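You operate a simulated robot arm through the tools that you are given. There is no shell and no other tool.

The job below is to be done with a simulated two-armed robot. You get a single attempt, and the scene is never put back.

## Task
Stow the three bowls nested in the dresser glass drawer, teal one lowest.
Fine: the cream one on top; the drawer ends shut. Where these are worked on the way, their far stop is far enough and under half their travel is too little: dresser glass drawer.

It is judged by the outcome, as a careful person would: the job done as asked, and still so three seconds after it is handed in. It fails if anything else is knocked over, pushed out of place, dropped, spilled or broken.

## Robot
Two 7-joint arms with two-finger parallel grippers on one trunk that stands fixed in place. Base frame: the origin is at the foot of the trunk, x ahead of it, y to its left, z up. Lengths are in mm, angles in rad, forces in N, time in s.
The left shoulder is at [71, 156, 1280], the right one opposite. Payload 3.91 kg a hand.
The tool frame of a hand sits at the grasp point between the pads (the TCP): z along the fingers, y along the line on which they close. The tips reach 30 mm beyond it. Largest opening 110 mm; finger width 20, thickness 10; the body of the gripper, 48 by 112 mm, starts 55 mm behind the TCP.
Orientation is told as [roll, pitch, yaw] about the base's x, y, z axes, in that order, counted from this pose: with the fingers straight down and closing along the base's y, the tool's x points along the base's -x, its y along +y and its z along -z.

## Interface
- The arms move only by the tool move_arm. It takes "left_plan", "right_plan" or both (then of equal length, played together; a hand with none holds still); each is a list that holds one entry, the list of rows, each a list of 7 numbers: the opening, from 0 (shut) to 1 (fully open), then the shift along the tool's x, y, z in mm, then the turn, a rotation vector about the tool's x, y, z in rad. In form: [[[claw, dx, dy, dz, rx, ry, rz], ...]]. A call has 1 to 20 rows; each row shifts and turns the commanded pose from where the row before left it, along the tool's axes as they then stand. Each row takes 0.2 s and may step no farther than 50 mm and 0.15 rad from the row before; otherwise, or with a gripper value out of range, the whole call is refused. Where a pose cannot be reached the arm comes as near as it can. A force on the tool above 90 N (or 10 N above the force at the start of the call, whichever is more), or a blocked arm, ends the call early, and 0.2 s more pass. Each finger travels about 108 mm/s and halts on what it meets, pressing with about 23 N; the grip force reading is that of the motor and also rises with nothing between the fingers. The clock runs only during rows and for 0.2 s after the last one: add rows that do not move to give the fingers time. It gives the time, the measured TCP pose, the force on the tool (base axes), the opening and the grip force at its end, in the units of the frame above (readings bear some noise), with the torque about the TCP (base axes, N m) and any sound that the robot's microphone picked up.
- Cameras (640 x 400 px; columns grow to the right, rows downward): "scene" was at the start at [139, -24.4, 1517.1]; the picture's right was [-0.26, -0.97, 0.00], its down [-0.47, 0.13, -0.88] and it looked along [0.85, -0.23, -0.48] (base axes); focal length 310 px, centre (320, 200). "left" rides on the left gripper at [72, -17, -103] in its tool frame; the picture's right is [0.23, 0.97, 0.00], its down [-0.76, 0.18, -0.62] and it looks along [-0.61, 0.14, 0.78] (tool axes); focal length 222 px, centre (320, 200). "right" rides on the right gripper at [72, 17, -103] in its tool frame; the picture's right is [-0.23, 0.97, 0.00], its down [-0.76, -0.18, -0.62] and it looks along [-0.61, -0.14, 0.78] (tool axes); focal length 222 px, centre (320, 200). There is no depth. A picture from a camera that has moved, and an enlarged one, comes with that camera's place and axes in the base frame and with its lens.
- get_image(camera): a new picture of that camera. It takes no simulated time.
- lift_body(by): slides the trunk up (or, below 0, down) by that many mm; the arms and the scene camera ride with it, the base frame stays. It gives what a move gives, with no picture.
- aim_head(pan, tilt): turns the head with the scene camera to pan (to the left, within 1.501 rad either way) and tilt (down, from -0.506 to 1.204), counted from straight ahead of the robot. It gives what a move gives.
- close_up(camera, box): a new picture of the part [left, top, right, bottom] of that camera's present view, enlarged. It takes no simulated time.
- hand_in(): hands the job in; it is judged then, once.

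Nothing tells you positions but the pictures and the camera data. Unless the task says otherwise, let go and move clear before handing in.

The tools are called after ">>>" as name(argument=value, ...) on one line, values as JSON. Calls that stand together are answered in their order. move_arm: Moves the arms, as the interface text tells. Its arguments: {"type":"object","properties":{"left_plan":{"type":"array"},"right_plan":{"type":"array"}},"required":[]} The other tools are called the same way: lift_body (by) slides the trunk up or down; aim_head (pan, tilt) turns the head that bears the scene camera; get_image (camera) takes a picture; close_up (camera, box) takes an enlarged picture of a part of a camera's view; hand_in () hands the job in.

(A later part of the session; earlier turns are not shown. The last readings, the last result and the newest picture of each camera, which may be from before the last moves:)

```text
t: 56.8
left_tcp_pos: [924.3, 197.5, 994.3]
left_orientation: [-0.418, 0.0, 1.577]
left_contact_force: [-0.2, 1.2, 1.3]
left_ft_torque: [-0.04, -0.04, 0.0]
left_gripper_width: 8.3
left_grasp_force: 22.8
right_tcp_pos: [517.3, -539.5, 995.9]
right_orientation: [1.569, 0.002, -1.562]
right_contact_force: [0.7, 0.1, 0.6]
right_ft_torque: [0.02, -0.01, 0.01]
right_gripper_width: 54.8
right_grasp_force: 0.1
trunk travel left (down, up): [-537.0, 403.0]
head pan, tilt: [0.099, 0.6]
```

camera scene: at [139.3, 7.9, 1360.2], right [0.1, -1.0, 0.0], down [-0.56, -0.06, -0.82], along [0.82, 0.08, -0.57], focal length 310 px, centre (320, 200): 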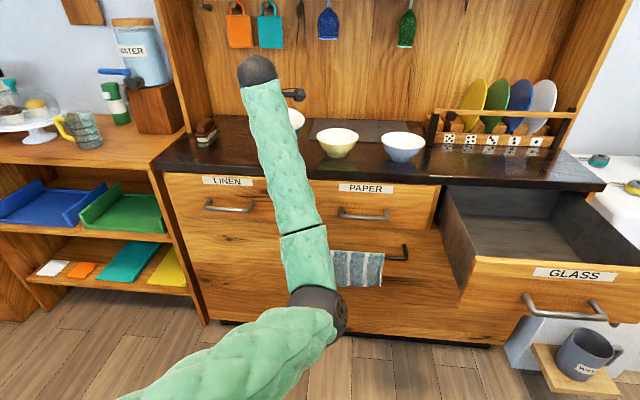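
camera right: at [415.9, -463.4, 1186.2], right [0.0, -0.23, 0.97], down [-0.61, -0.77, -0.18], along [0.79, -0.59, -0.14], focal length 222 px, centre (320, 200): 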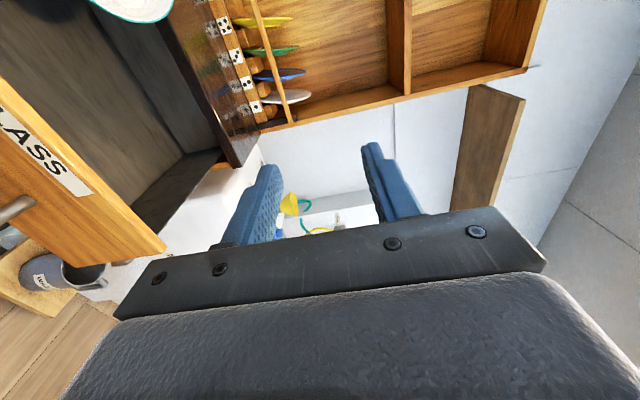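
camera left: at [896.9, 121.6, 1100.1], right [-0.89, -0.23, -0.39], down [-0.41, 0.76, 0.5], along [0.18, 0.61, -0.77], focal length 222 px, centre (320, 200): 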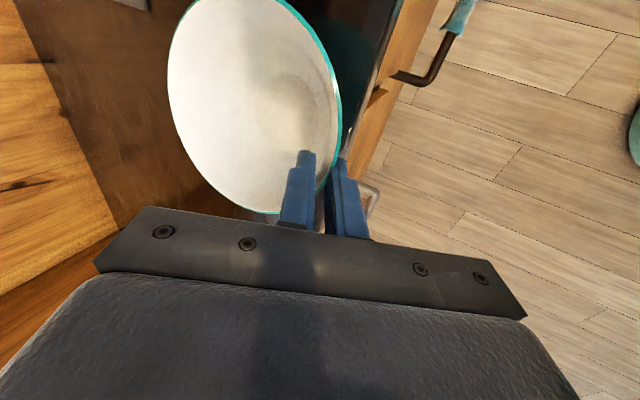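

Contact with the counter is felt (force went from -3 to +1 N). I open the fingers and check.

>>> move_arm(left_plan=[[[0.12, 0, 0, 0, 0, 0, 0], [0.2, 0, 0, 0, 0, 0, 0], [0.35, 0, 0, 0, 0, 0, 0], [0.45, 0, 0, 0, 0, 0, 0]]])

>>> get_image(camera="left")

```text
t: 57.8
left_tcp_pos: [922.2, 198.5, 992.2]
left_orientation: [-0.417, -0.003, 1.579]
left_contact_force: [0.1, 0.3, 1.0]
left_ft_torque: [0.0, 0.0, 0.0]
left_gripper_width: 49.4
left_grasp_force: 0.2
right_tcp_pos: [516.5, -540.6, 996.2]
right_orientation: [1.568, 0.0, -1.563]
right_contact_force: [0.1, 0.1, -0.3]
right_ft_torque: [0.01, -0.01, 0.0]
right_gripper_width: 55.0
right_grasp_force: 0.0
trunk travel left (down, up): [-537.0, 403.0]
head pan, tilt: [0.099, 0.6]
```

```text
taken
camera left: at [897.3, 124.5, 1094.0], right [-0.89, -0.23, -0.39], down [-0.42, 0.76, 0.5], along [0.18, 0.61, -0.77], focal length 222 px, centre (320, 200)
```

left: 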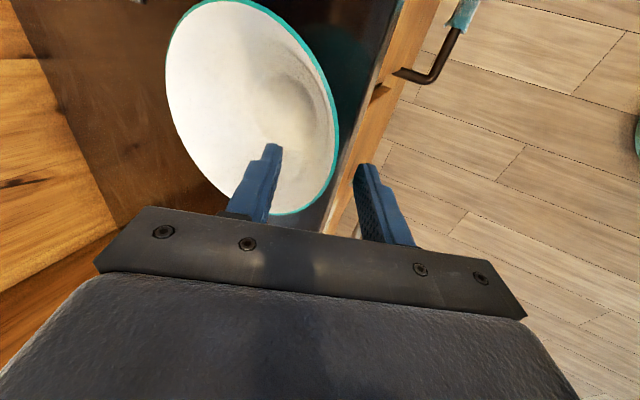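

The teal bowl stands on the counter. I raise the left hand off it and draw it back and left, out of the right arm's way.

>>> move_arm(left_plan=[[[0.45, 0, -10, -22.9, 0, 0, 0], [0.45, 0, -10, -22.9, 0, 0, 0], [0.45, 0, -10, -22.9, 0, 0, 0], [0.45, -17, 33, -16.8, 0, 0, 0], [0.45, -17, 33, -16.8, 0, 0, 0], [0.45, -17, 33, -16.8, 0, 0, 0], [0.45, -17, 33, -16.8, 0, 0, 0], [0.45, -17, 33, -16.8, 0, 0, 0], [0.45, -17, 33, -16.8, 0, 0, 0]]])

>>> get_image(camera="scene")

```text
t: 59.8
left_tcp_pos: [842.9, 352.9, 1006.1]
left_orientation: [-0.417, -0.002, 1.574]
left_contact_force: [-0.7, 0.5, -0.7]
left_ft_torque: [-0.01, 0.0, 0.02]
left_gripper_width: 49.5
left_grasp_force: 0.0
left hand out of reach, approached as far as the arm can: row 3, 4, 5, 6, 7, 8, 9
right_tcp_pos: [516.8, -541.0, 996.4]
right_orientation: [1.567, 0.001, -1.563]
right_contact_force: [-0.1, -0.3, 0.1]
right_ft_torque: [-0.06, 0.04, -0.01]
right_gripper_width: 54.9
right_grasp_force: 0.1
trunk travel left (down, up): [-537.0, 403.0]
head pan, tilt: [0.099, 0.6]
```

```text
taken
camera scene: at [138.9, 8.1, 1320.4], right [0.1, -1.0, 0.0], down [-0.56, -0.06, -0.82], along [0.82, 0.08, -0.57], focal length 310 px, centre (320, 200)
```

scene: 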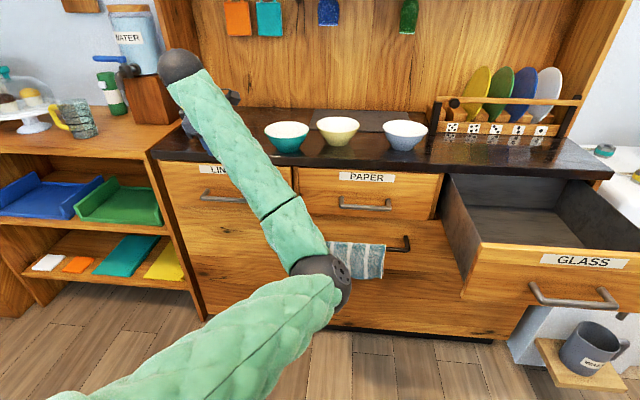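

The left elbow is folded inward in front of the chest, so it cannot retract cleanly. I extend the hand forward and left a little to straighten the arm and read where the commanded pose stands.

>>> move_arm(left_plan=[[[0.45, -5, -36.6, 16.2, 0, 0, 0], [0.45, -5, -36.6, 16.2, 0, 0, 0], [0.45, -5, -36.6, 16.2, 0, 0, 0]]])

>>> get_image(camera="scene")

```text
t: 60.6
left_tcp_pos: [961.3, 369.3, 1004.6]
left_orientation: [-0.414, 0.001, 1.574]
left_contact_force: [-0.9, 0.5, -0.7]
left_ft_torque: [-0.01, -0.01, -0.01]
left_gripper_width: 49.6
left_grasp_force: 0.1
right_tcp_pos: [517.8, -540.2, 995.3]
right_orientation: [1.57, 0.0, -1.564]
right_contact_force: [0.6, 0.4, -0.4]
right_ft_torque: [0.0, 0.04, -0.02]
right_gripper_width: 55.0
right_grasp_force: 0.1
trunk travel left (down, up): [-537.0, 403.0]
head pan, tilt: [0.099, 0.6]
```

```text
taken
camera scene: at [139.6, 8.4, 1320.2], right [0.1, -0.99, 0.0], down [-0.56, -0.06, -0.82], along [0.82, 0.08, -0.57], focal length 310 px, centre (320, 200)
```

scene: 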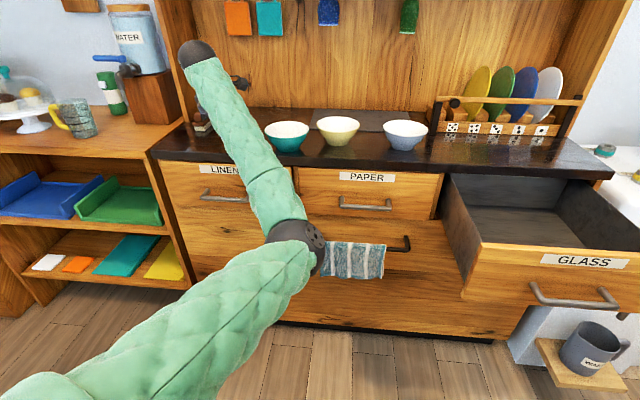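

The arm tracks again. I untilt the hand to vertical while drawing back a little, then rotate its yaw back to the initial heading so the elbow is driven outward.

>>> move_arm(left_plan=[[[0.45, 0, 22, -18, -0.138, 0, 0], [0.45, 0, 24, -16, -0.138, 0, 0], [0.45, 0, 26, -14, -0.138, 0, 0], [0.45, 0, 0, 0, 0, 0, 0.14], [0.45, 0, 0, 0, 0, 0, 0.14], [0.45, 0, 0, 0, 0, 0, 0.14], [0.45, 0, 0, 0, 0, 0, 0.14], [0.45, 0, 0, 0, 0, 0, 0.14]]])

>>> get_image(camera="scene")

```text
t: 62.4
left_tcp_pos: [894.0, 384.4, 1031.9]
left_orientation: [-0.001, 0.0, 0.871]
left_contact_force: [-1.3, 0.4, -0.5]
left_ft_torque: [0.0, 0.01, 0.02]
left_gripper_width: 49.5
left_grasp_force: 0.1
left hand out of reach, approached as far as the arm can: row 3
right_tcp_pos: [516.9, -541.4, 994.8]
right_orientation: [1.568, 0.001, -1.563]
right_contact_force: [-0.2, -0.3, 0.9]
right_ft_torque: [0.0, 0.03, -0.01]
right_gripper_width: 55.2
right_grasp_force: 0.0
trunk travel left (down, up): [-537.0, 403.0]
head pan, tilt: [0.099, 0.6]
```

```text
taken
camera scene: at [139.1, 7.7, 1320.3], right [0.1, -1.0, 0.0], down [-0.56, -0.06, -0.82], along [0.82, 0.08, -0.57], focal length 310 px, centre (320, 200)
```

scene: 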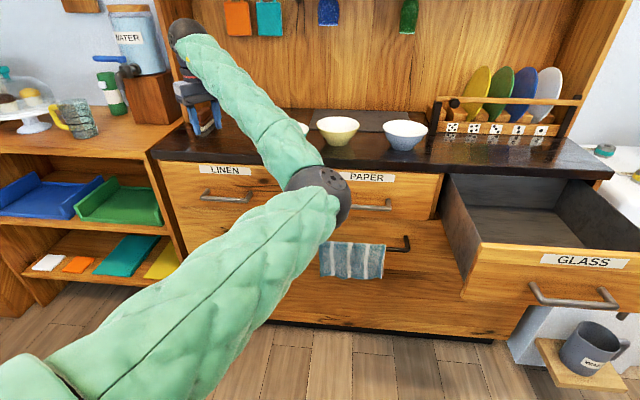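

Tracking works through the yaw. I finish the rotation and then retract toward the start position.

>>> move_arm(left_plan=[[[0.45, 0, 0, 0, 0, 0, 0.145], [0.45, 0, 0, 0, 0, 0, 0.145], [0.45, 0, 0, 0, 0, 0, 0.145], [0.45, 0, 0, 0, 0, 0, 0.145], [0.45, 0, 0, 0, 0, 0, 0.145], [0.45, 0, 0, 0, 0, 0, 0.145], [0.45, 30, 0, -10, 0, 0, 0], [0.45, 30, 0, -10, 0, 0, 0], [0.45, 30, 0, -10, 0, 0, 0], [0.45, 30, 0, 0, 0, 0, 0]]])

>>> get_image(camera="scene")

```text
t: 64.6
left_tcp_pos: [816.8, 442.9, 1055.0]
left_orientation: [0.0, 0.0, 0.004]
left_contact_force: [-0.2, 0.1, 0.8]
left_ft_torque: [0.01, 0.01, 0.01]
left_gripper_width: 49.6
left_grasp_force: 0.0
left hand out of reach, approached as far as the arm can: row 7, 8, 9, 10
right_tcp_pos: [517.3, -540.9, 996.0]
right_orientation: [1.569, -0.002, -1.561]
right_contact_force: [0.1, 0.6, 0.4]
right_ft_torque: [0.06, 0.0, 0.01]
right_gripper_width: 54.9
right_grasp_force: 0.0
trunk travel left (down, up): [-537.0, 403.0]
head pan, tilt: [0.099, 0.6]
```

```text
taken
camera scene: at [138.9, 8.0, 1320.3], right [0.1, -1.0, 0.0], down [-0.56, -0.06, -0.82], along [0.82, 0.08, -0.57], focal length 310 px, centre (320, 200)
```

scene: 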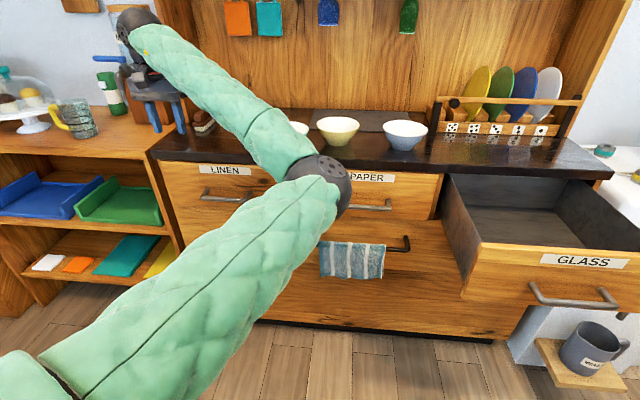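

The left hand is upright but the elbow still sits inward. I swing the whole left arm outward about its shoulder (hand turning with it), which carries the elbow to the left without folding it.

>>> move_arm(left_plan=[[[0.45, 14.4, 37.3, 0, 0, 0, -0.05], [0.45, 14.4, 37.3, 0, 0, 0, -0.05], [0.45, 14.4, 37.3, 0, 0, 0, -0.05], [0.45, 14.4, 37.3, 0, 0, 0, -0.05], [0.45, 14.4, 37.3, 0, 0, 0, -0.05], [0.45, 14.4, 37.3, 0, 0, 0, -0.05]]])

>>> get_image(camera="scene")

```text
t: 66.0
left_tcp_pos: [701.4, 652.9, 1056.1]
left_orientation: [-0.003, 0.0, 0.304]
left_contact_force: [-0.8, 0.3, 0.5]
left_ft_torque: [-0.05, -0.04, 0.0]
left_gripper_width: 49.6
left_grasp_force: 0.0
right_tcp_pos: [518.2, -540.9, 996.5]
right_orientation: [1.569, 0.0, -1.563]
right_contact_force: [0.4, 0.6, -0.3]
right_ft_torque: [0.01, 0.02, -0.03]
right_gripper_width: 54.8
right_grasp_force: 0.1
trunk travel left (down, up): [-537.0, 403.0]
head pan, tilt: [0.099, 0.6]
```

```text
taken
camera scene: at [138.8, 8.8, 1320.4], right [0.1, -1.0, 0.0], down [-0.56, -0.06, -0.82], along [0.82, 0.08, -0.57], focal length 310 px, centre (320, 200)
```

scene: 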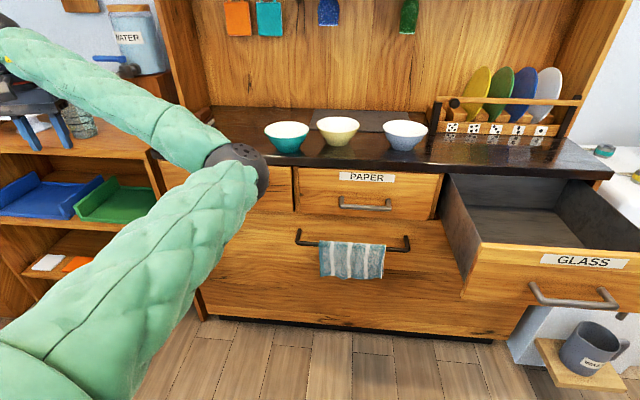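

That works: the workspace is opening. I continue the swing.

>>> move_arm(left_plan=[[[0.45, 14.4, 37.3, 0, 0, 0, -0.05], [0.45, 14.4, 37.3, 0, 0, 0, -0.05], [0.45, 14.4, 37.3, 0, 0, 0, -0.05], [0.45, 14.4, 37.3, 0, 0, 0, -0.05], [0.45, 14.4, 37.3, 0, 0, 0, -0.05], [0.45, 14.4, 37.3, 0, 0, 0, -0.05]]])

>>> get_image(camera="scene")

>>> close_up(camera="scene", box=[230, 80, 390, 180])

```text
t: 67.4
left_tcp_pos: [529.9, 818.7, 1056.3]
left_orientation: [-0.001, 0.001, 0.601]
left_contact_force: [-0.2, 0.7, 0.6]
left_ft_torque: [0.01, 0.02, 0.03]
left_gripper_width: 49.7
left_grasp_force: 0.1
right_tcp_pos: [517.7, -540.5, 996.5]
right_orientation: [1.569, -0.001, -1.564]
right_contact_force: [-0.7, 0.6, -0.3]
right_ft_torque: [-0.01, -0.01, 0.0]
right_gripper_width: 54.8
right_grasp_force: 0.1
trunk travel left (down, up): [-537.0, 403.0]
head pan, tilt: [0.099, 0.6]
```

```text
taken
camera scene: at [138.5, 8.6, 1320.4], right [0.1, -1.0, 0.0], down [-0.56, -0.06, -0.83], along [0.82, 0.08, -0.56], focal length 310 px, centre (320, 200)
```

scene: 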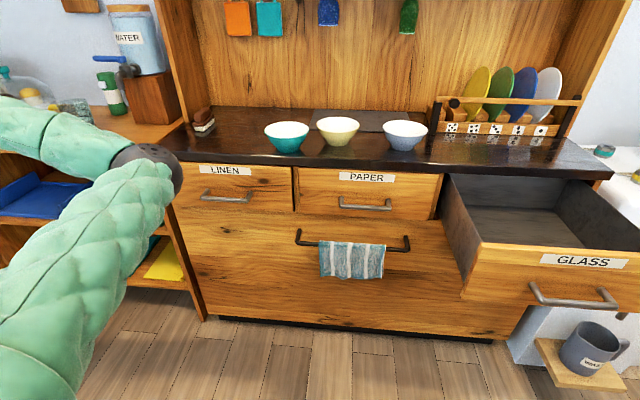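

```text
4.00 times, centred on (310, 130) of scene
camera zoom: at [138.5, 8.6, 1320.4], right [0.1, -1.0, 0.0], down [-0.56, -0.06, -0.83], along [0.82, 0.08, -0.56], focal length 1238 px, centre (360, 480)
```

zoom: 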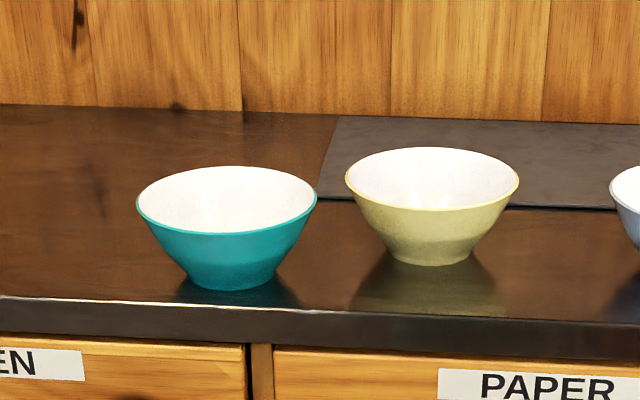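

The left arm is clear and the teal bowl stands at about (981, 190). Now the right hand: I bring it to the middle in front of the counter.

>>> move_arm(right_plan=[[[0.5, 35.5, 9, 16.5, 0, 0, 0], [0.5, 35.5, 9, 16.5, 0, 0, 0], [0.5, 35.5, 9, 16.5, 0, 0, 0], [0.5, 35.5, 9, 16.5, 0, 0, 0], [0.5, 35.5, 9, 16.5, 0, 0, 0], [0.5, 35.5, 9, 16.5, 0, 0, 0], [0.5, 35.5, 9, 16.5, 0, 0, 0], [0.5, 35.5, 9, 16.5, 0, 0, 0], [0.5, 35.5, 9, 16.5, 0, 0, 0], [0.5, 35.5, 9, 16.5, 0, 0, 0], [0.5, 0, 0, 0, 0.137, 0, 0], [0.5, 0, 0, 0, 0.137, 0, 0], [0.5, 0, 0, 0, 0.137, 0, 0], [0.5, 0, 0, 0, 0.137, 0, 0], [0.5, 0, 0, 0, 0.137, 0, 0], [0.5, 0, 0, 0, 0.137, 0, 0], [0.5, 0, 0, 0, 0.137, 0, 0]]])

>>> get_image(camera="scene")

>>> get_image(camera="right")

```text
t: 69.9
left_tcp_pos: [530.7, 819.1, 1055.5]
left_orientation: [0.001, 0.003, 0.603]
left_contact_force: [0.1, -0.1, 0.1]
left_ft_torque: [0.0, -0.03, 0.01]
left_gripper_width: 49.4
left_grasp_force: 0.1
right_tcp_pos: [706.3, -246.1, 1076.8]
right_orientation: [1.413, -0.127, -1.629]
right_contact_force: [-0.5, 0.1, -0.4]
right_ft_torque: [-0.02, 0.01, -0.03]
right_gripper_width: 55.0
right_grasp_force: 0.1
right hand out of reach, approached as far as the arm can: row 1, 2, 3, 4
trunk travel left (down, up): [-537.0, 403.0]
head pan, tilt: [0.099, 0.6]
stopped in row 12 (right hand): the arm was blocked; the commanded pose is now the measured one
```

```text
taken
camera scene: at [139.2, 8.7, 1320.2], right [0.1, -0.99, 0.0], down [-0.56, -0.06, -0.82], along [0.82, 0.08, -0.57], focal length 310 px, centre (320, 200)
```

scene: 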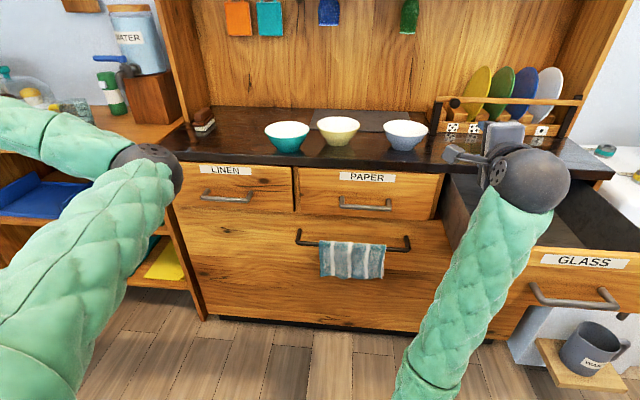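

```text
taken
camera right: at [612.3, -164.0, 1101.6], right [0.15, -0.11, 0.98], down [-0.69, -0.73, 0.02], along [0.71, -0.68, -0.18], focal length 222 px, centre (320, 200)
```

right: 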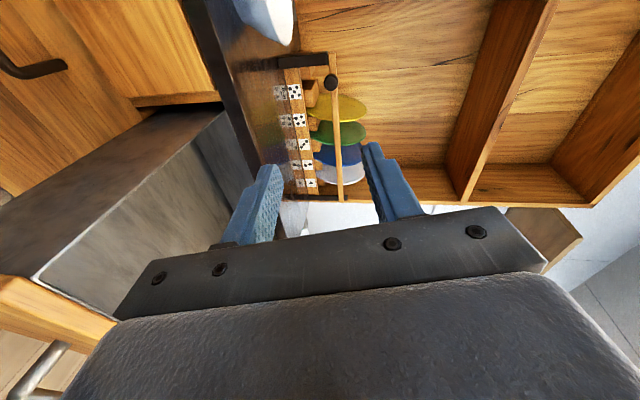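

The right arm now shows the same problem: its elbow is low and close to the chest. I look down at it before moving on.

>>> aim_head(pan=-0.2, tilt=1.15)

>>> get_image(camera="scene")

```text
t: 70.9
left_tcp_pos: [531.8, 820.0, 1055.9]
left_orientation: [-0.002, 0.0, 0.602]
left_contact_force: [0.1, 0.3, -0.2]
left_ft_torque: [0.0, -0.03, 0.0]
left_gripper_width: 49.6
left_grasp_force: 0.1
right_tcp_pos: [705.7, -245.8, 1076.5]
right_orientation: [1.413, -0.127, -1.628]
right_contact_force: [0.0, 0.6, -0.9]
right_ft_torque: [-0.03, 0.0, 0.03]
right_gripper_width: 55.0
right_grasp_force: 0.1
trunk travel left (down, up): [-537.0, 403.0]
head pan, tilt: [-0.201, 1.15]
```

```text
taken
camera scene: at [109.6, -12.4, 1278.6], right [-0.2, -0.98, 0.0], down [-0.89, 0.18, -0.41], along [0.4, -0.08, -0.91], focal length 310 px, centre (320, 200)
```

scene: 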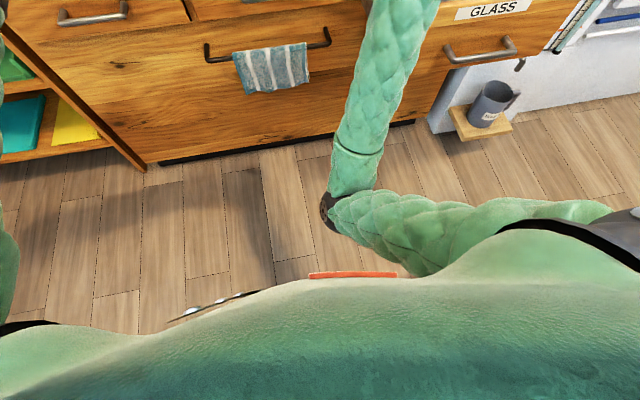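

The right elbow is folded in front of the chest. Extending the hand forward at this height (above all bowls) should draw it out, as it did for the left arm.

>>> move_arm(right_plan=[[[0.5, -4.3, 11, 39, 0, 0, 0], [0.5, -4.3, 11, 39, 0, 0, 0], [0.5, -4.3, 11, 39, 0, 0, 0], [0.5, -4.3, 11, 39, 0, 0, 0]]])

>>> get_image(camera="scene")

```text
t: 71.9
left_tcp_pos: [531.5, 819.1, 1055.1]
left_orientation: [0.0, 0.001, 0.602]
left_contact_force: [0.3, 0.4, 0.6]
left_ft_torque: [0.01, 0.0, 0.01]
left_gripper_width: 49.4
left_grasp_force: 0.2
right_tcp_pos: [864.2, -287.0, 1096.8]
right_orientation: [1.414, -0.162, -1.651]
right_contact_force: [0.3, 0.1, 0.4]
right_ft_torque: [0.02, -0.01, 0.02]
right_gripper_width: 55.2
right_grasp_force: 0.0
trunk travel left (down, up): [-537.0, 403.0]
head pan, tilt: [-0.201, 1.15]
```

```text
taken
camera scene: at [109.9, -12.0, 1278.5], right [-0.2, -0.98, 0.0], down [-0.89, 0.18, -0.41], along [0.4, -0.08, -0.91], focal length 310 px, centre (320, 200)
```

scene: 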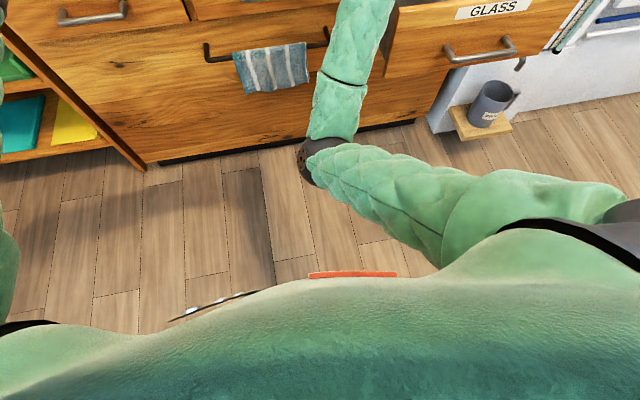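

Tracking is back. The elbow went inward because of my choice of hand roll; rolling the hand the other way about its pointing axis should swing the elbow down and outward. I roll it in place, checking midway.

>>> move_arm(right_plan=[[[0.5, 0, 0, 0, 0, 0, -0.145], [0.5, 0, 0, 0, 0, 0, -0.145], [0.5, 0, 0, 0, 0, 0, -0.145], [0.5, 0, 0, 0, 0, 0, -0.145], [0.5, 0, 0, 0, 0, 0, -0.145], [0.5, 0, 0, 0, 0, 0, -0.145], [0.5, 0, 0, 0, 0, 0, -0.145], [0.5, 0, 0, 0, 0, 0, -0.145], [0.5, 0, 0, 0, 0, 0, -0.145], [0.5, 0, 0, 0, 0, 0, -0.145], [0.5, 0, 0, 0, 0, 0, -0.145]]])

>>> get_image(camera="scene")

```text
t: 74.3
left_tcp_pos: [530.8, 817.9, 1056.3]
left_orientation: [-0.001, -0.001, 0.601]
left_contact_force: [0.6, -0.5, 0.1]
left_ft_torque: [0.03, -0.01, -0.02]
left_gripper_width: 49.6
left_grasp_force: 0.0
right_tcp_pos: [865.6, -269.1, 1097.6]
right_orientation: [-0.768, -1.351, 0.705]
right_contact_force: [0.7, -0.6, -0.5]
right_ft_torque: [0.0, 0.02, 0.0]
right_gripper_width: 55.2
right_grasp_force: 0.1
trunk travel left (down, up): [-537.0, 403.0]
head pan, tilt: [-0.201, 1.15]
```

```text
taken
camera scene: at [109.6, -12.7, 1278.6], right [-0.2, -0.98, 0.0], down [-0.89, 0.18, -0.41], along [0.4, -0.08, -0.91], focal length 310 px, centre (320, 200)
```

scene: 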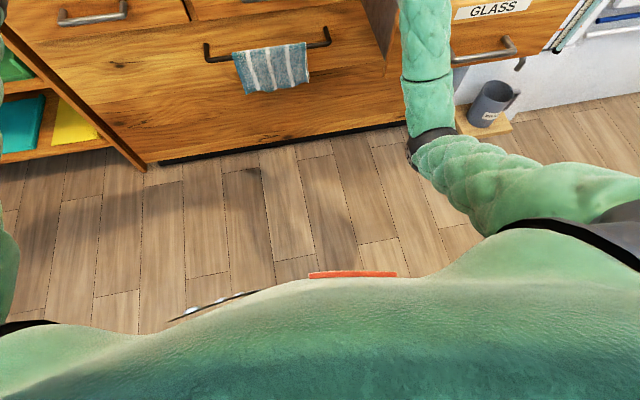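

The elbow swung outward as reasoned. I complete the other half of the roll.

>>> move_arm(right_plan=[[[0.5, 0, 0, 0, 0, 0, -0.145], [0.5, 0, 0, 0, 0, 0, -0.145], [0.5, 0, 0, 0, 0, 0, -0.145], [0.5, 0, 0, 0, 0, 0, -0.145], [0.5, 0, 0, 0, 0, 0, -0.145], [0.5, 0, 0, 0, 0, 0, -0.145], [0.5, 0, 0, 0, 0, 0, -0.145], [0.5, 0, 0, 0, 0, 0, -0.145], [0.5, 0, 0, 0, 0, 0, -0.145], [0.5, 0, 0, 0, 0, 0, -0.145]]])

>>> get_image(camera="scene")

>>> get_image(camera="right")

```text
t: 76.5
left_tcp_pos: [529.5, 819.7, 1057.1]
left_orientation: [0.0, 0.001, 0.603]
left_contact_force: [0.1, -0.7, 0.0]
left_ft_torque: [0.04, 0.01, 0.01]
left_gripper_width: 49.5
left_grasp_force: 0.1
right_tcp_pos: [866.7, -269.5, 1098.8]
right_orientation: [-1.413, 0.033, 1.5]
right_contact_force: [-0.2, -0.4, 0.2]
right_ft_torque: [-0.02, 0.01, 0.0]
right_gripper_width: 55.0
right_grasp_force: 0.1
trunk travel left (down, up): [-537.0, 403.0]
head pan, tilt: [-0.201, 1.15]
```

```text
taken
camera scene: at [109.4, -12.6, 1278.6], right [-0.2, -0.98, 0.0], down [-0.89, 0.18, -0.41], along [0.4, -0.08, -0.91], focal length 310 px, centre (320, 200)
```

scene: 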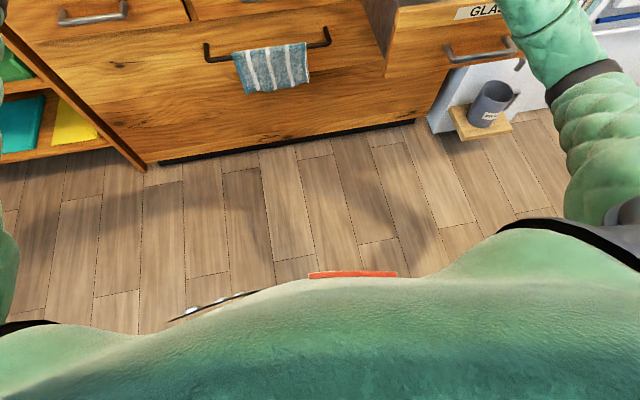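

```text
taken
camera right: at [757.1, -334.3, 1100.3], right [-0.14, 0.21, -0.97], down [-0.53, 0.81, 0.25], along [0.84, 0.55, 0.0], focal length 222 px, centre (320, 200)
```

right: 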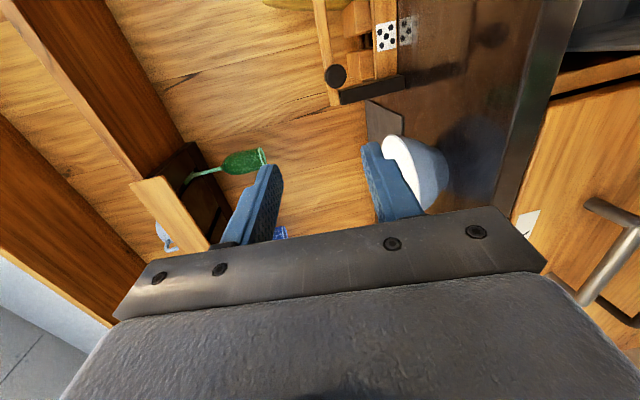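

The elbow is well out now. I pitch the right hand to the 35° grasp tilt, headed 20° left, for the teal bowl.

>>> move_arm(right_plan=[[[0.5, 0, 0, 0, -0.1119, -0.0549, -0.0293], [0.5, 0, 0, 0, -0.1119, -0.0549, -0.0293], [0.5, 0, 0, 0, -0.1119, -0.0549, -0.0293], [0.5, 0, 0, 0, -0.1119, -0.0549, -0.0293], [0.5, 0, 0, 0, -0.1119, -0.0549, -0.0293], [0.5, 0, 0, 0, -0.1119, -0.0549, -0.0293], [0.5, 0, 0, 0, -0.1119, -0.0549, -0.0293]]])

>>> aim_head(pan=0.0, tilt=0.7)

>>> get_image(camera="right")

>>> get_image(camera="scene")

```text
t: 78.1
left_tcp_pos: [531.4, 818.7, 1054.6]
left_orientation: [0.0, -0.001, 0.602]
left_contact_force: [-1.0, -0.4, 0.6]
left_ft_torque: [0.01, 0.01, -0.02]
left_gripper_width: 49.3
left_grasp_force: 0.0
right_tcp_pos: [865.1, -268.6, 1097.7]
right_orientation: [-0.61, 0.002, 1.923]
right_contact_force: [-0.1, 0.4, -0.4]
right_ft_torque: [-0.02, -0.03, 0.0]
right_gripper_width: 55.1
right_grasp_force: 0.0
trunk travel left (down, up): [-537.0, 403.0]
head pan, tilt: [-0.201, 1.15]
```

```text
t: 79.0
left_tcp_pos: [530.9, 818.6, 1056.2]
left_orientation: [0.0, -0.002, 0.602]
left_contact_force: [0.7, 0.0, 0.3]
left_ft_torque: [-0.04, 0.04, 0.03]
left_gripper_width: 49.4
left_grasp_force: 0.0
right_tcp_pos: [867.4, -270.5, 1098.3]
right_orientation: [-0.611, 0.002, 1.921]
right_contact_force: [0.5, 0.1, -0.4]
right_ft_torque: [0.03, -0.01, 0.02]
right_gripper_width: 55.0
right_grasp_force: 0.0
trunk travel left (down, up): [-537.0, 403.0]
head pan, tilt: [0.0, 0.7]
```

```text
taken
camera right: at [823.3, -362.5, 1173.7], right [-0.83, -0.06, -0.56], down [-0.46, 0.64, 0.61], along [0.32, 0.76, -0.56], focal length 222 px, centre (320, 200)
```

right: 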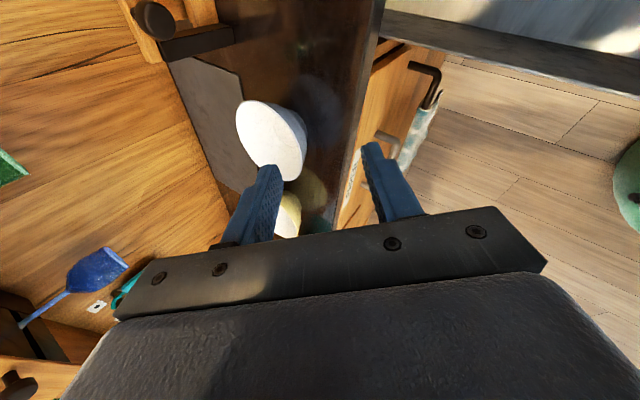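

```text
taken
camera scene: at [136.3, -0.7, 1311.6], right [0.0, -1.0, 0.0], down [-0.65, 0.0, -0.76], along [0.76, 0.0, -0.65], focal length 310 px, centre (320, 200)
```

scene: 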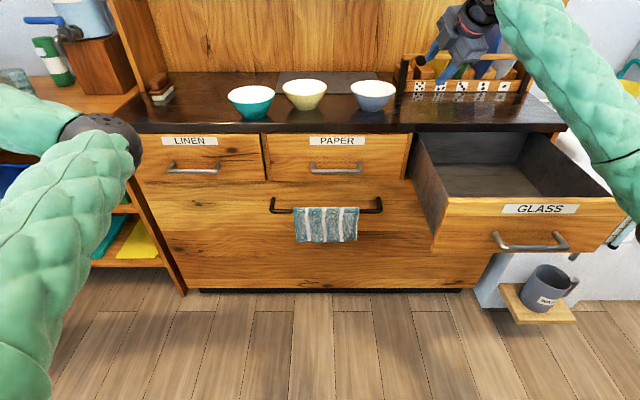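

Posture is good. I move the right hand across, above and in front of the bowls, to the teal pre-grasp.

>>> move_arm(right_plan=[[[0.5, -39.4, -9.5, 12, 0, 0, 0], [0.5, -39.4, -9.5, 12, 0, 0, 0], [0.5, -39.4, -9.5, 12, 0, 0, 0], [0.5, -39.4, -9.5, 12, 0, 0, 0], [0.5, -39.4, -9.5, 12, 0, 0, 0], [0.5, -39.4, -9.5, 12, 0, 0, 0], [0.5, -39.4, -9.5, 12, 0, 0, 0], [0.5, -39.4, -9.5, 12, 0, 0, 0], [0.5, -39.4, -9.5, 12, 0, 0, 0], [0.5, -39.4, -9.5, 12, 0, 0, 0]]])

>>> get_image(camera="right")

>>> get_image(camera="scene")

```text
t: 81.2
left_tcp_pos: [531.1, 820.5, 1056.0]
left_orientation: [-0.001, 0.003, 0.603]
left_contact_force: [-0.8, -0.3, 0.4]
left_ft_torque: [0.02, -0.04, -0.05]
left_gripper_width: 49.3
left_grasp_force: 0.0
right_tcp_pos: [867.8, 149.1, 1052.8]
right_orientation: [-0.611, 0.004, 1.918]
right_contact_force: [0.4, -0.1, -0.1]
right_ft_torque: [-0.02, 0.02, 0.01]
right_gripper_width: 54.6
right_grasp_force: 0.0
trunk travel left (down, up): [-537.0, 403.0]
head pan, tilt: [0.0, 0.7]
```

```text
taken
camera right: at [825.1, 56.2, 1128.2], right [-0.83, -0.06, -0.56], down [-0.46, 0.64, 0.61], along [0.32, 0.76, -0.56], focal length 222 px, centre (320, 200)
```

right: 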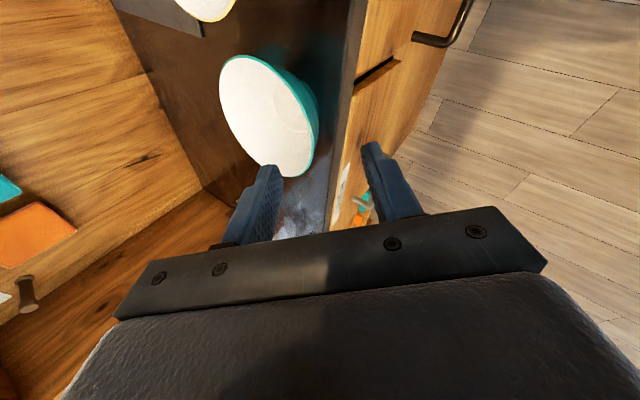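

```text
taken
camera scene: at [136.4, 0.5, 1311.6], right [0.0, -1.0, 0.0], down [-0.64, 0.0, -0.76], along [0.76, 0.0, -0.64], focal length 310 px, centre (320, 200)
```

scene: 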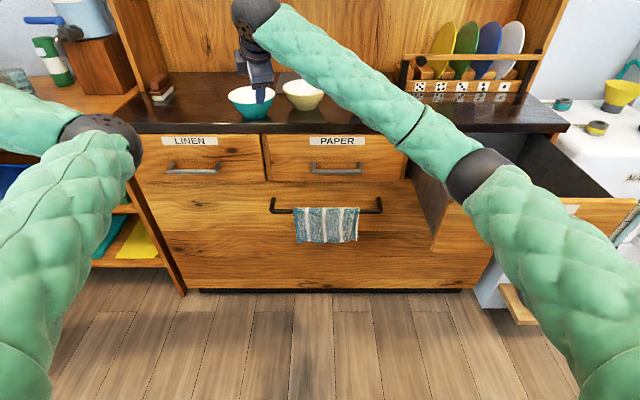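

The teal rim sits where expected. I descend along the tool axis and check before closing.

>>> move_arm(right_plan=[[[0.5, 1, -1.5, 39, 0, 0, 0], [0.5, 1, -1.5, 39, 0, 0, 0]]])

>>> get_image(camera="right")

```text
t: 81.8
left_tcp_pos: [531.4, 818.9, 1055.9]
left_orientation: [-0.001, 0.001, 0.603]
left_contact_force: [-0.3, 0.0, 0.3]
left_ft_torque: [0.05, -0.02, 0.0]
left_gripper_width: 49.5
left_grasp_force: 0.1
right_tcp_pos: [913.9, 163.7, 990.3]
right_orientation: [-0.611, 0.002, 1.922]
right_contact_force: [0.0, -0.8, 0.4]
right_ft_torque: [0.01, 0.01, -0.01]
right_gripper_width: 55.1
right_grasp_force: 0.1
trunk travel left (down, up): [-537.0, 403.0]
head pan, tilt: [0.0, 0.7]
```

```text
taken
camera right: at [871.2, 70.6, 1065.9], right [-0.83, -0.06, -0.56], down [-0.46, 0.64, 0.61], along [0.32, 0.76, -0.56], focal length 222 px, centre (320, 200)
```

right: 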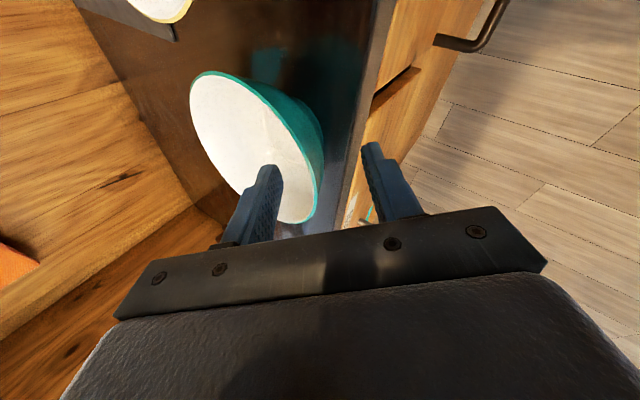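

Straddling cleanly. I close on the rim.

>>> move_arm(right_plan=[[[0.3, 0, 0, 2, 0, 0, 0], [0.15, 0, 0, 0, 0, 0, 0], [0.05, 0, 0, 0, 0, 0, 0], [0, 0, 0, 0, 0, 0, 0], [0, 0, 0, 0, 0, 0, 0]]])

>>> get_image(camera="right")

```text
t: 83.0
left_tcp_pos: [531.4, 818.1, 1056.5]
left_orientation: [0.0, -0.001, 0.601]
left_contact_force: [0.5, 0.0, -0.5]
left_ft_torque: [-0.02, 0.0, 0.03]
left_gripper_width: 49.6
left_grasp_force: 0.1
right_tcp_pos: [913.5, 164.3, 988.7]
right_orientation: [-0.61, 0.001, 1.921]
right_contact_force: [1.0, 1.3, 1.8]
right_ft_torque: [0.06, -0.07, 0.02]
right_gripper_width: 11.0
right_grasp_force: 22.8
trunk travel left (down, up): [-537.0, 403.0]
head pan, tilt: [0.0, 0.7]
```

```text
taken
camera right: at [871.6, 71.4, 1065.0], right [-0.83, -0.06, -0.56], down [-0.46, 0.64, 0.61], along [0.32, 0.76, -0.56], focal length 222 px, centre (320, 200)
```

right: 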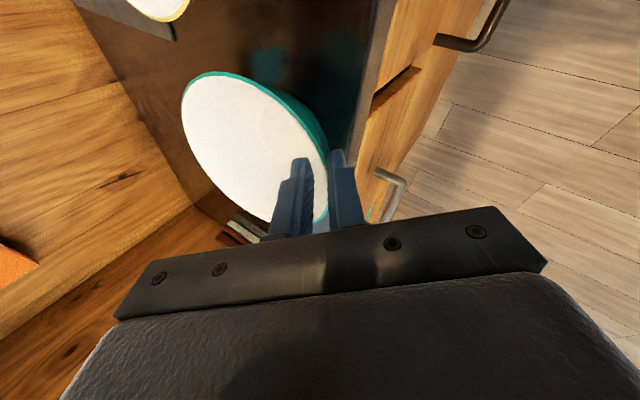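

Gripped (11 mm, 23 N). I lift 40 mm and check that the bowl hangs level.

>>> move_arm(right_plan=[[[0, 0, -5.7, -8.2, 0, 0, 0], [0, 0, -5.7, -8.2, 0, 0, 0], [0, 0, -5.7, -8.2, 0, 0, 0], [0, 0, -5.7, -8.2, 0, 0, 0]]])

>>> get_image(camera="right")

>>> close_up(camera="scene", box=[190, 40, 350, 140])

```text
t: 84.0
left_tcp_pos: [532.0, 819.1, 1055.7]
left_orientation: [0.0, 0.0, 0.603]
left_contact_force: [-0.3, 0.6, 0.4]
left_ft_torque: [-0.02, 0.01, -0.03]
left_gripper_width: 49.6
left_grasp_force: 0.0
right_tcp_pos: [912.2, 163.2, 1030.7]
right_orientation: [-0.612, 0.002, 1.923]
right_contact_force: [-0.7, -0.5, -2.6]
right_ft_torque: [-0.08, 0.16, 0.04]
right_gripper_width: 11.0
right_grasp_force: 23.2
trunk travel left (down, up): [-537.0, 403.0]
head pan, tilt: [0.0, 0.7]
```

```text
taken
camera right: at [871.1, 71.1, 1105.1], right [-0.83, -0.06, -0.56], down [-0.46, 0.64, 0.61], along [0.32, 0.76, -0.56], focal length 222 px, centre (320, 200)
```

right: 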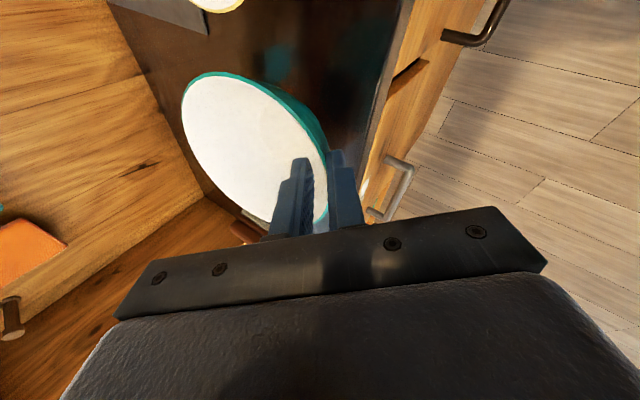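

```text
4.00 times, centred on (270, 90) of scene
camera zoom: at [136.4, -0.4, 1311.6], right [0.0, -1.0, 0.0], down [-0.64, 0.0, -0.76], along [0.76, 0.0, -0.64], focal length 1238 px, centre (520, 640)
```

zoom: 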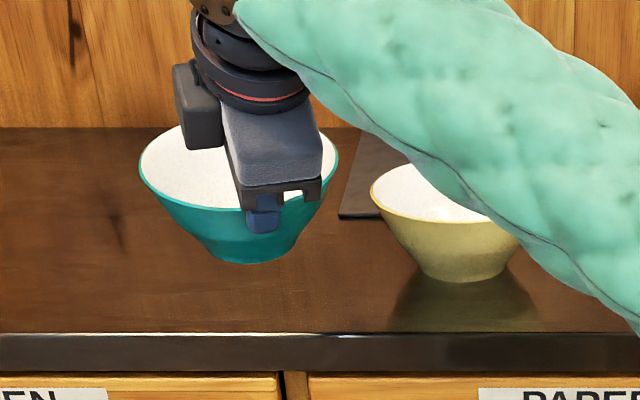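

The teal bowl hangs level. I draw it back off the counter, turn the hand straight, and carry it right toward the drawer.

>>> move_arm(right_plan=[[[0, 0, 28.5, -29.1, 0, 0, 0], [0, 0, 28.5, -29.1, 0, 0, 0], [0, 0, 28.5, -29.1, 0, 0, 0], [0, 0, 28.5, -29.1, 0, 0, 0], [0, 0, 0, 0, 0, 0.0672, 0.0958], [0, 0, 0, 0, 0, 0.0672, 0.0958], [0, 0, 0, 0, 0, 0.0672, 0.0958], [0, 40, 0, 0, 0, 0, 0], [0, 40, 0, 0, 0, 0, 0], [0, 40, 0, 0, 0, 0, 0], [0, 40, 0, 0, 0, 0, 0]]])

>>> get_image(camera="scene")

```text
t: 86.4
left_tcp_pos: [530.4, 818.6, 1057.2]
left_orientation: [-0.001, 0.0, 0.603]
left_contact_force: [-0.6, -0.4, 0.1]
left_ft_torque: [0.02, 0.05, -0.01]
left_gripper_width: 49.6
left_grasp_force: 0.0
right_tcp_pos: [764.2, -50.4, 1059.7]
right_orientation: [-0.612, 0.002, 1.573]
right_contact_force: [0.2, -0.2, -2.7]
right_ft_torque: [0.01, 0.19, 0.04]
right_gripper_width: 10.7
right_grasp_force: 23.1
trunk travel left (down, up): [-537.0, 403.0]
head pan, tilt: [0.0, 0.7]
```

```text
taken
camera scene: at [136.1, -1.3, 1311.7], right [0.0, -1.0, 0.0], down [-0.64, 0.0, -0.76], along [0.76, 0.0, -0.64], focal length 310 px, centre (320, 200)
```

scene: 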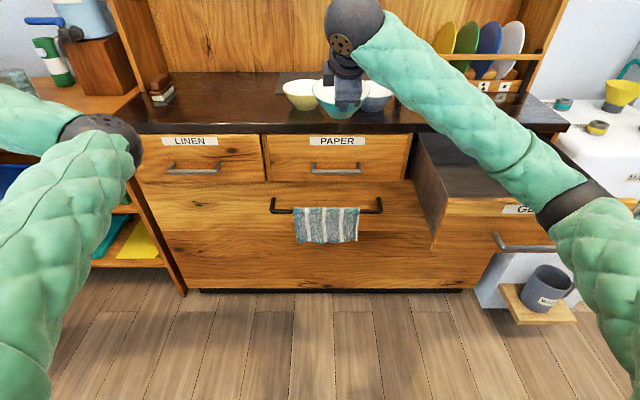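

Tracking is exact. I carry on to above the drawer.

>>> move_arm(right_plan=[[[0, 40, -0.5, 0.35, 0, 0, 0], [0, 40, -0.5, 0.35, 0, 0, 0], [0, 40, -0.5, 0.35, 0, 0, 0], [0, 40, -0.5, 0.35, 0, 0, 0], [0, 40, -0.5, 0.35, 0, 0, 0], [0, 40, -0.5, 0.35, 0, 0, 0], [0, 40, -0.5, 0.35, 0, 0, 0], [0, 40, -0.5, 0.35, 0, 0, 0], [0, 40, -0.5, 0.35, 0, 0, 0], [0, 40, -0.5, 0.35, 0, 0, 0]]])

>>> aim_head(pan=-0.4, tilt=0.75)

>>> get_image(camera="scene")

>>> get_image(camera="right")

```text
t: 88.6
left_tcp_pos: [529.9, 818.0, 1057.0]
left_orientation: [0.0, 0.001, 0.604]
left_contact_force: [-0.3, -0.2, 0.3]
left_ft_torque: [0.02, -0.03, -0.04]
left_gripper_width: 49.6
left_grasp_force: 0.2
right_tcp_pos: [771.1, -452.6, 1062.7]
right_orientation: [-0.613, 0.001, 1.574]
right_contact_force: [0.6, 0.7, -2.6]
right_ft_torque: [0.0, 0.2, -0.01]
right_gripper_width: 10.9
right_grasp_force: 22.3
trunk travel left (down, up): [-537.0, 403.0]
head pan, tilt: [0.0, 0.7]
```

```text
t: 89.4
left_tcp_pos: [530.8, 818.9, 1057.4]
left_orientation: [0.0, 0.002, 0.601]
left_contact_force: [0.4, 0.7, 0.5]
left_ft_torque: [-0.02, -0.01, -0.02]
left_gripper_width: 49.2
left_grasp_force: 0.0
right_tcp_pos: [772.0, -452.3, 1060.7]
right_orientation: [-0.612, 0.001, 1.571]
right_contact_force: [-0.6, -0.3, -2.7]
right_ft_torque: [-0.01, 0.18, 0.0]
right_gripper_width: 10.6
right_grasp_force: 22.8
trunk travel left (down, up): [-537.0, 403.0]
head pan, tilt: [-0.4, 0.75]
```

```text
taken
camera scene: at [127.7, -33.2, 1307.4], right [-0.39, -0.92, 0.0], down [-0.63, 0.27, -0.73], along [0.67, -0.28, -0.68], focal length 310 px, centre (320, 200)
```

scene: 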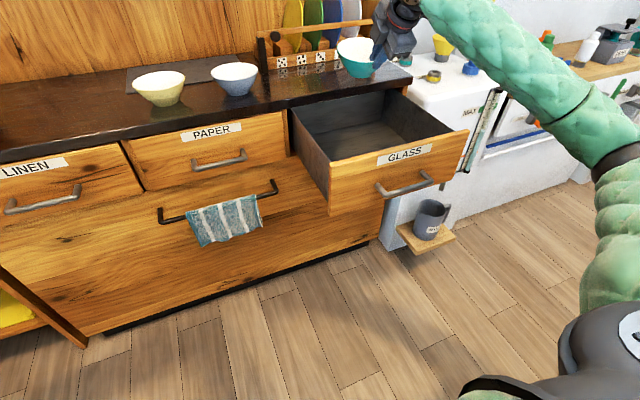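

```text
taken
camera right: at [699.1, -524.4, 1137.7], right [-0.8, 0.23, -0.56], down [-0.21, 0.76, 0.61], along [0.56, 0.61, -0.56], focal length 222 px, centre (320, 200)
```

right: 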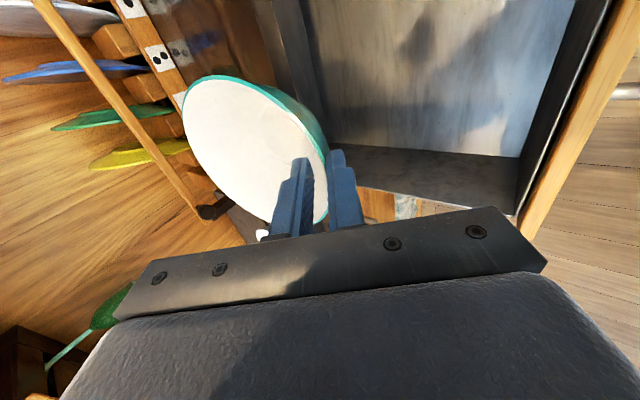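

The bowl hangs over the drawer with the elbow well outside. I shift 8 mm back for clearance from the counter edge and descend 150 mm first.

>>> move_arm(right_plan=[[[0, 0, 6.5, -4.6, 0, 0, 0], [0, 0, 17.2, 24.6, 0, 0, 0], [0, 0, 17.2, 24.6, 0, 0, 0], [0, 0, 17.2, 24.6, 0, 0, 0], [0, 0, 17.2, 24.6, 0, 0, 0], [0, 0, 17.2, 24.6, 0, 0, 0]]])

>>> get_image(camera="scene")

>>> get_image(camera="right")

```text
t: 90.8
left_tcp_pos: [530.9, 819.3, 1056.7]
left_orientation: [0.001, 0.0, 0.602]
left_contact_force: [0.2, 0.4, -0.6]
left_ft_torque: [0.03, 0.01, -0.02]
left_gripper_width: 49.4
left_grasp_force: 0.0
right_tcp_pos: [762.5, -451.4, 908.9]
right_orientation: [-0.611, 0.001, 1.57]
right_contact_force: [0.4, -1.3, -2.6]
right_ft_torque: [-0.01, 0.19, 0.0]
right_gripper_width: 10.8
right_grasp_force: 22.9
trunk travel left (down, up): [-537.0, 403.0]
head pan, tilt: [-0.4, 0.75]
```

```text
taken
camera scene: at [128.1, -33.4, 1307.4], right [-0.39, -0.92, 0.0], down [-0.63, 0.27, -0.73], along [0.67, -0.28, -0.68], focal length 310 px, centre (320, 200)
```

scene: 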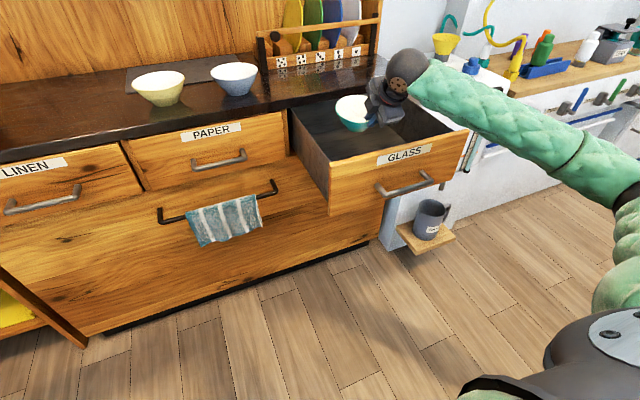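

```text
taken
camera right: at [690.3, -522.9, 984.5], right [-0.8, 0.23, -0.56], down [-0.21, 0.76, 0.61], along [0.56, 0.61, -0.56], focal length 222 px, centre (320, 200)
```

right: 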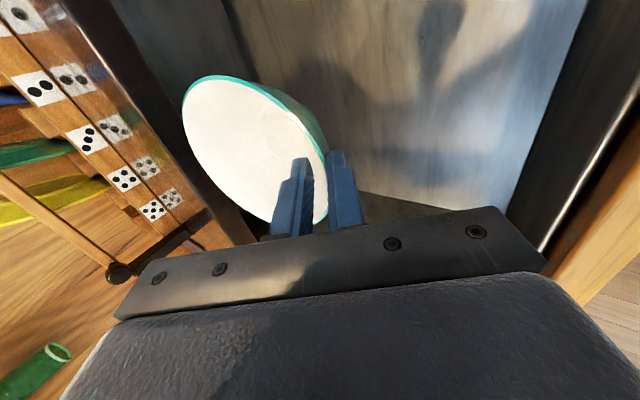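

All clear. I descend to just above the expected floor contact.

>>> move_arm(right_plan=[[[0, 0, 15.5, 22.1, 0, 0, 0], [0, 0, 15.5, 22.1, 0, 0, 0], [0, 0, 14.3, 20.5, 0, 0, 0]]])

>>> get_image(camera="right")

>>> close_up(camera="scene", box=[290, 80, 482, 200])

```text
t: 91.6
left_tcp_pos: [532.0, 817.6, 1057.8]
left_orientation: [0.001, 0.0, 0.603]
left_contact_force: [0.7, 0.4, -0.1]
left_ft_torque: [0.02, -0.03, -0.03]
left_gripper_width: 49.4
left_grasp_force: 0.1
right_tcp_pos: [764.1, -453.3, 830.7]
right_orientation: [-0.61, 0.002, 1.57]
right_contact_force: [-0.2, -0.7, -3.4]
right_ft_torque: [0.03, 0.18, -0.01]
right_gripper_width: 10.8
right_grasp_force: 22.7
trunk travel left (down, up): [-537.0, 403.0]
head pan, tilt: [-0.4, 0.75]
```

```text
taken
camera right: at [691.5, -524.7, 905.7], right [-0.8, 0.23, -0.56], down [-0.21, 0.76, 0.61], along [0.56, 0.61, -0.56], focal length 222 px, centre (320, 200)
```

right: 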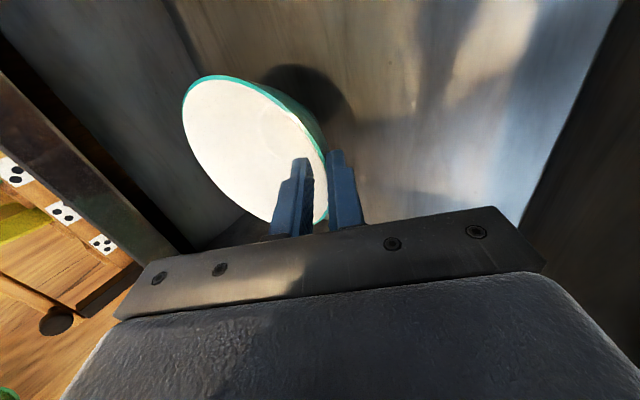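

```text
3.33 times, centred on (386, 140) of scene
camera zoom: at [128.1, -33.5, 1307.4], right [-0.39, -0.92, 0.0], down [-0.63, 0.27, -0.73], along [0.67, -0.28, -0.68], focal length 1032 px, centre (100, 400)
```

zoom: 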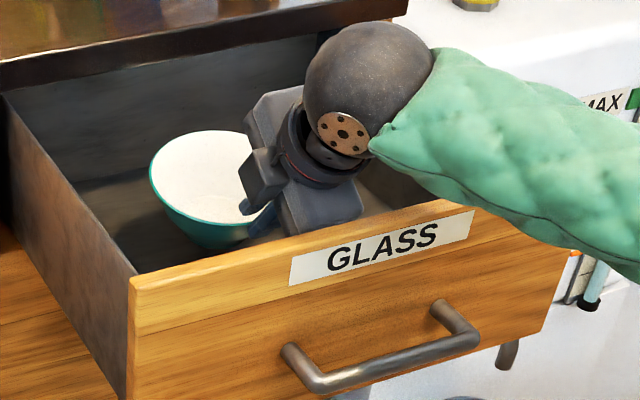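

Looks good. I go down 18 mm in small steps, feeling for the floor.

>>> move_arm(right_plan=[[[0, 0, 2.6, 3.7, 0, 0, 0], [0, 0, 2.6, 3.7, 0, 0, 0], [0, 0, 2.6, 3.7, 0, 0, 0], [0, 0, 2.6, 3.7, 0, 0, 0]]])

```text
t: 92.6
left_tcp_pos: [530.7, 818.5, 1056.5]
left_orientation: [-0.001, 0.0, 0.604]
left_contact_force: [0.3, 0.6, 0.7]
left_ft_torque: [-0.01, -0.01, 0.0]
left_gripper_width: 49.7
left_grasp_force: 0.1
right_tcp_pos: [762.6, -450.8, 815.6]
right_orientation: [-0.614, 0.001, 1.571]
right_contact_force: [8.7, -2.6, 13.1]
right_ft_torque: [0.52, 2.4, 0.11]
right_gripper_width: 10.6
right_grasp_force: 22.9
trunk travel left (down, up): [-537.0, 403.0]
head pan, tilt: [-0.4, 0.75]
```

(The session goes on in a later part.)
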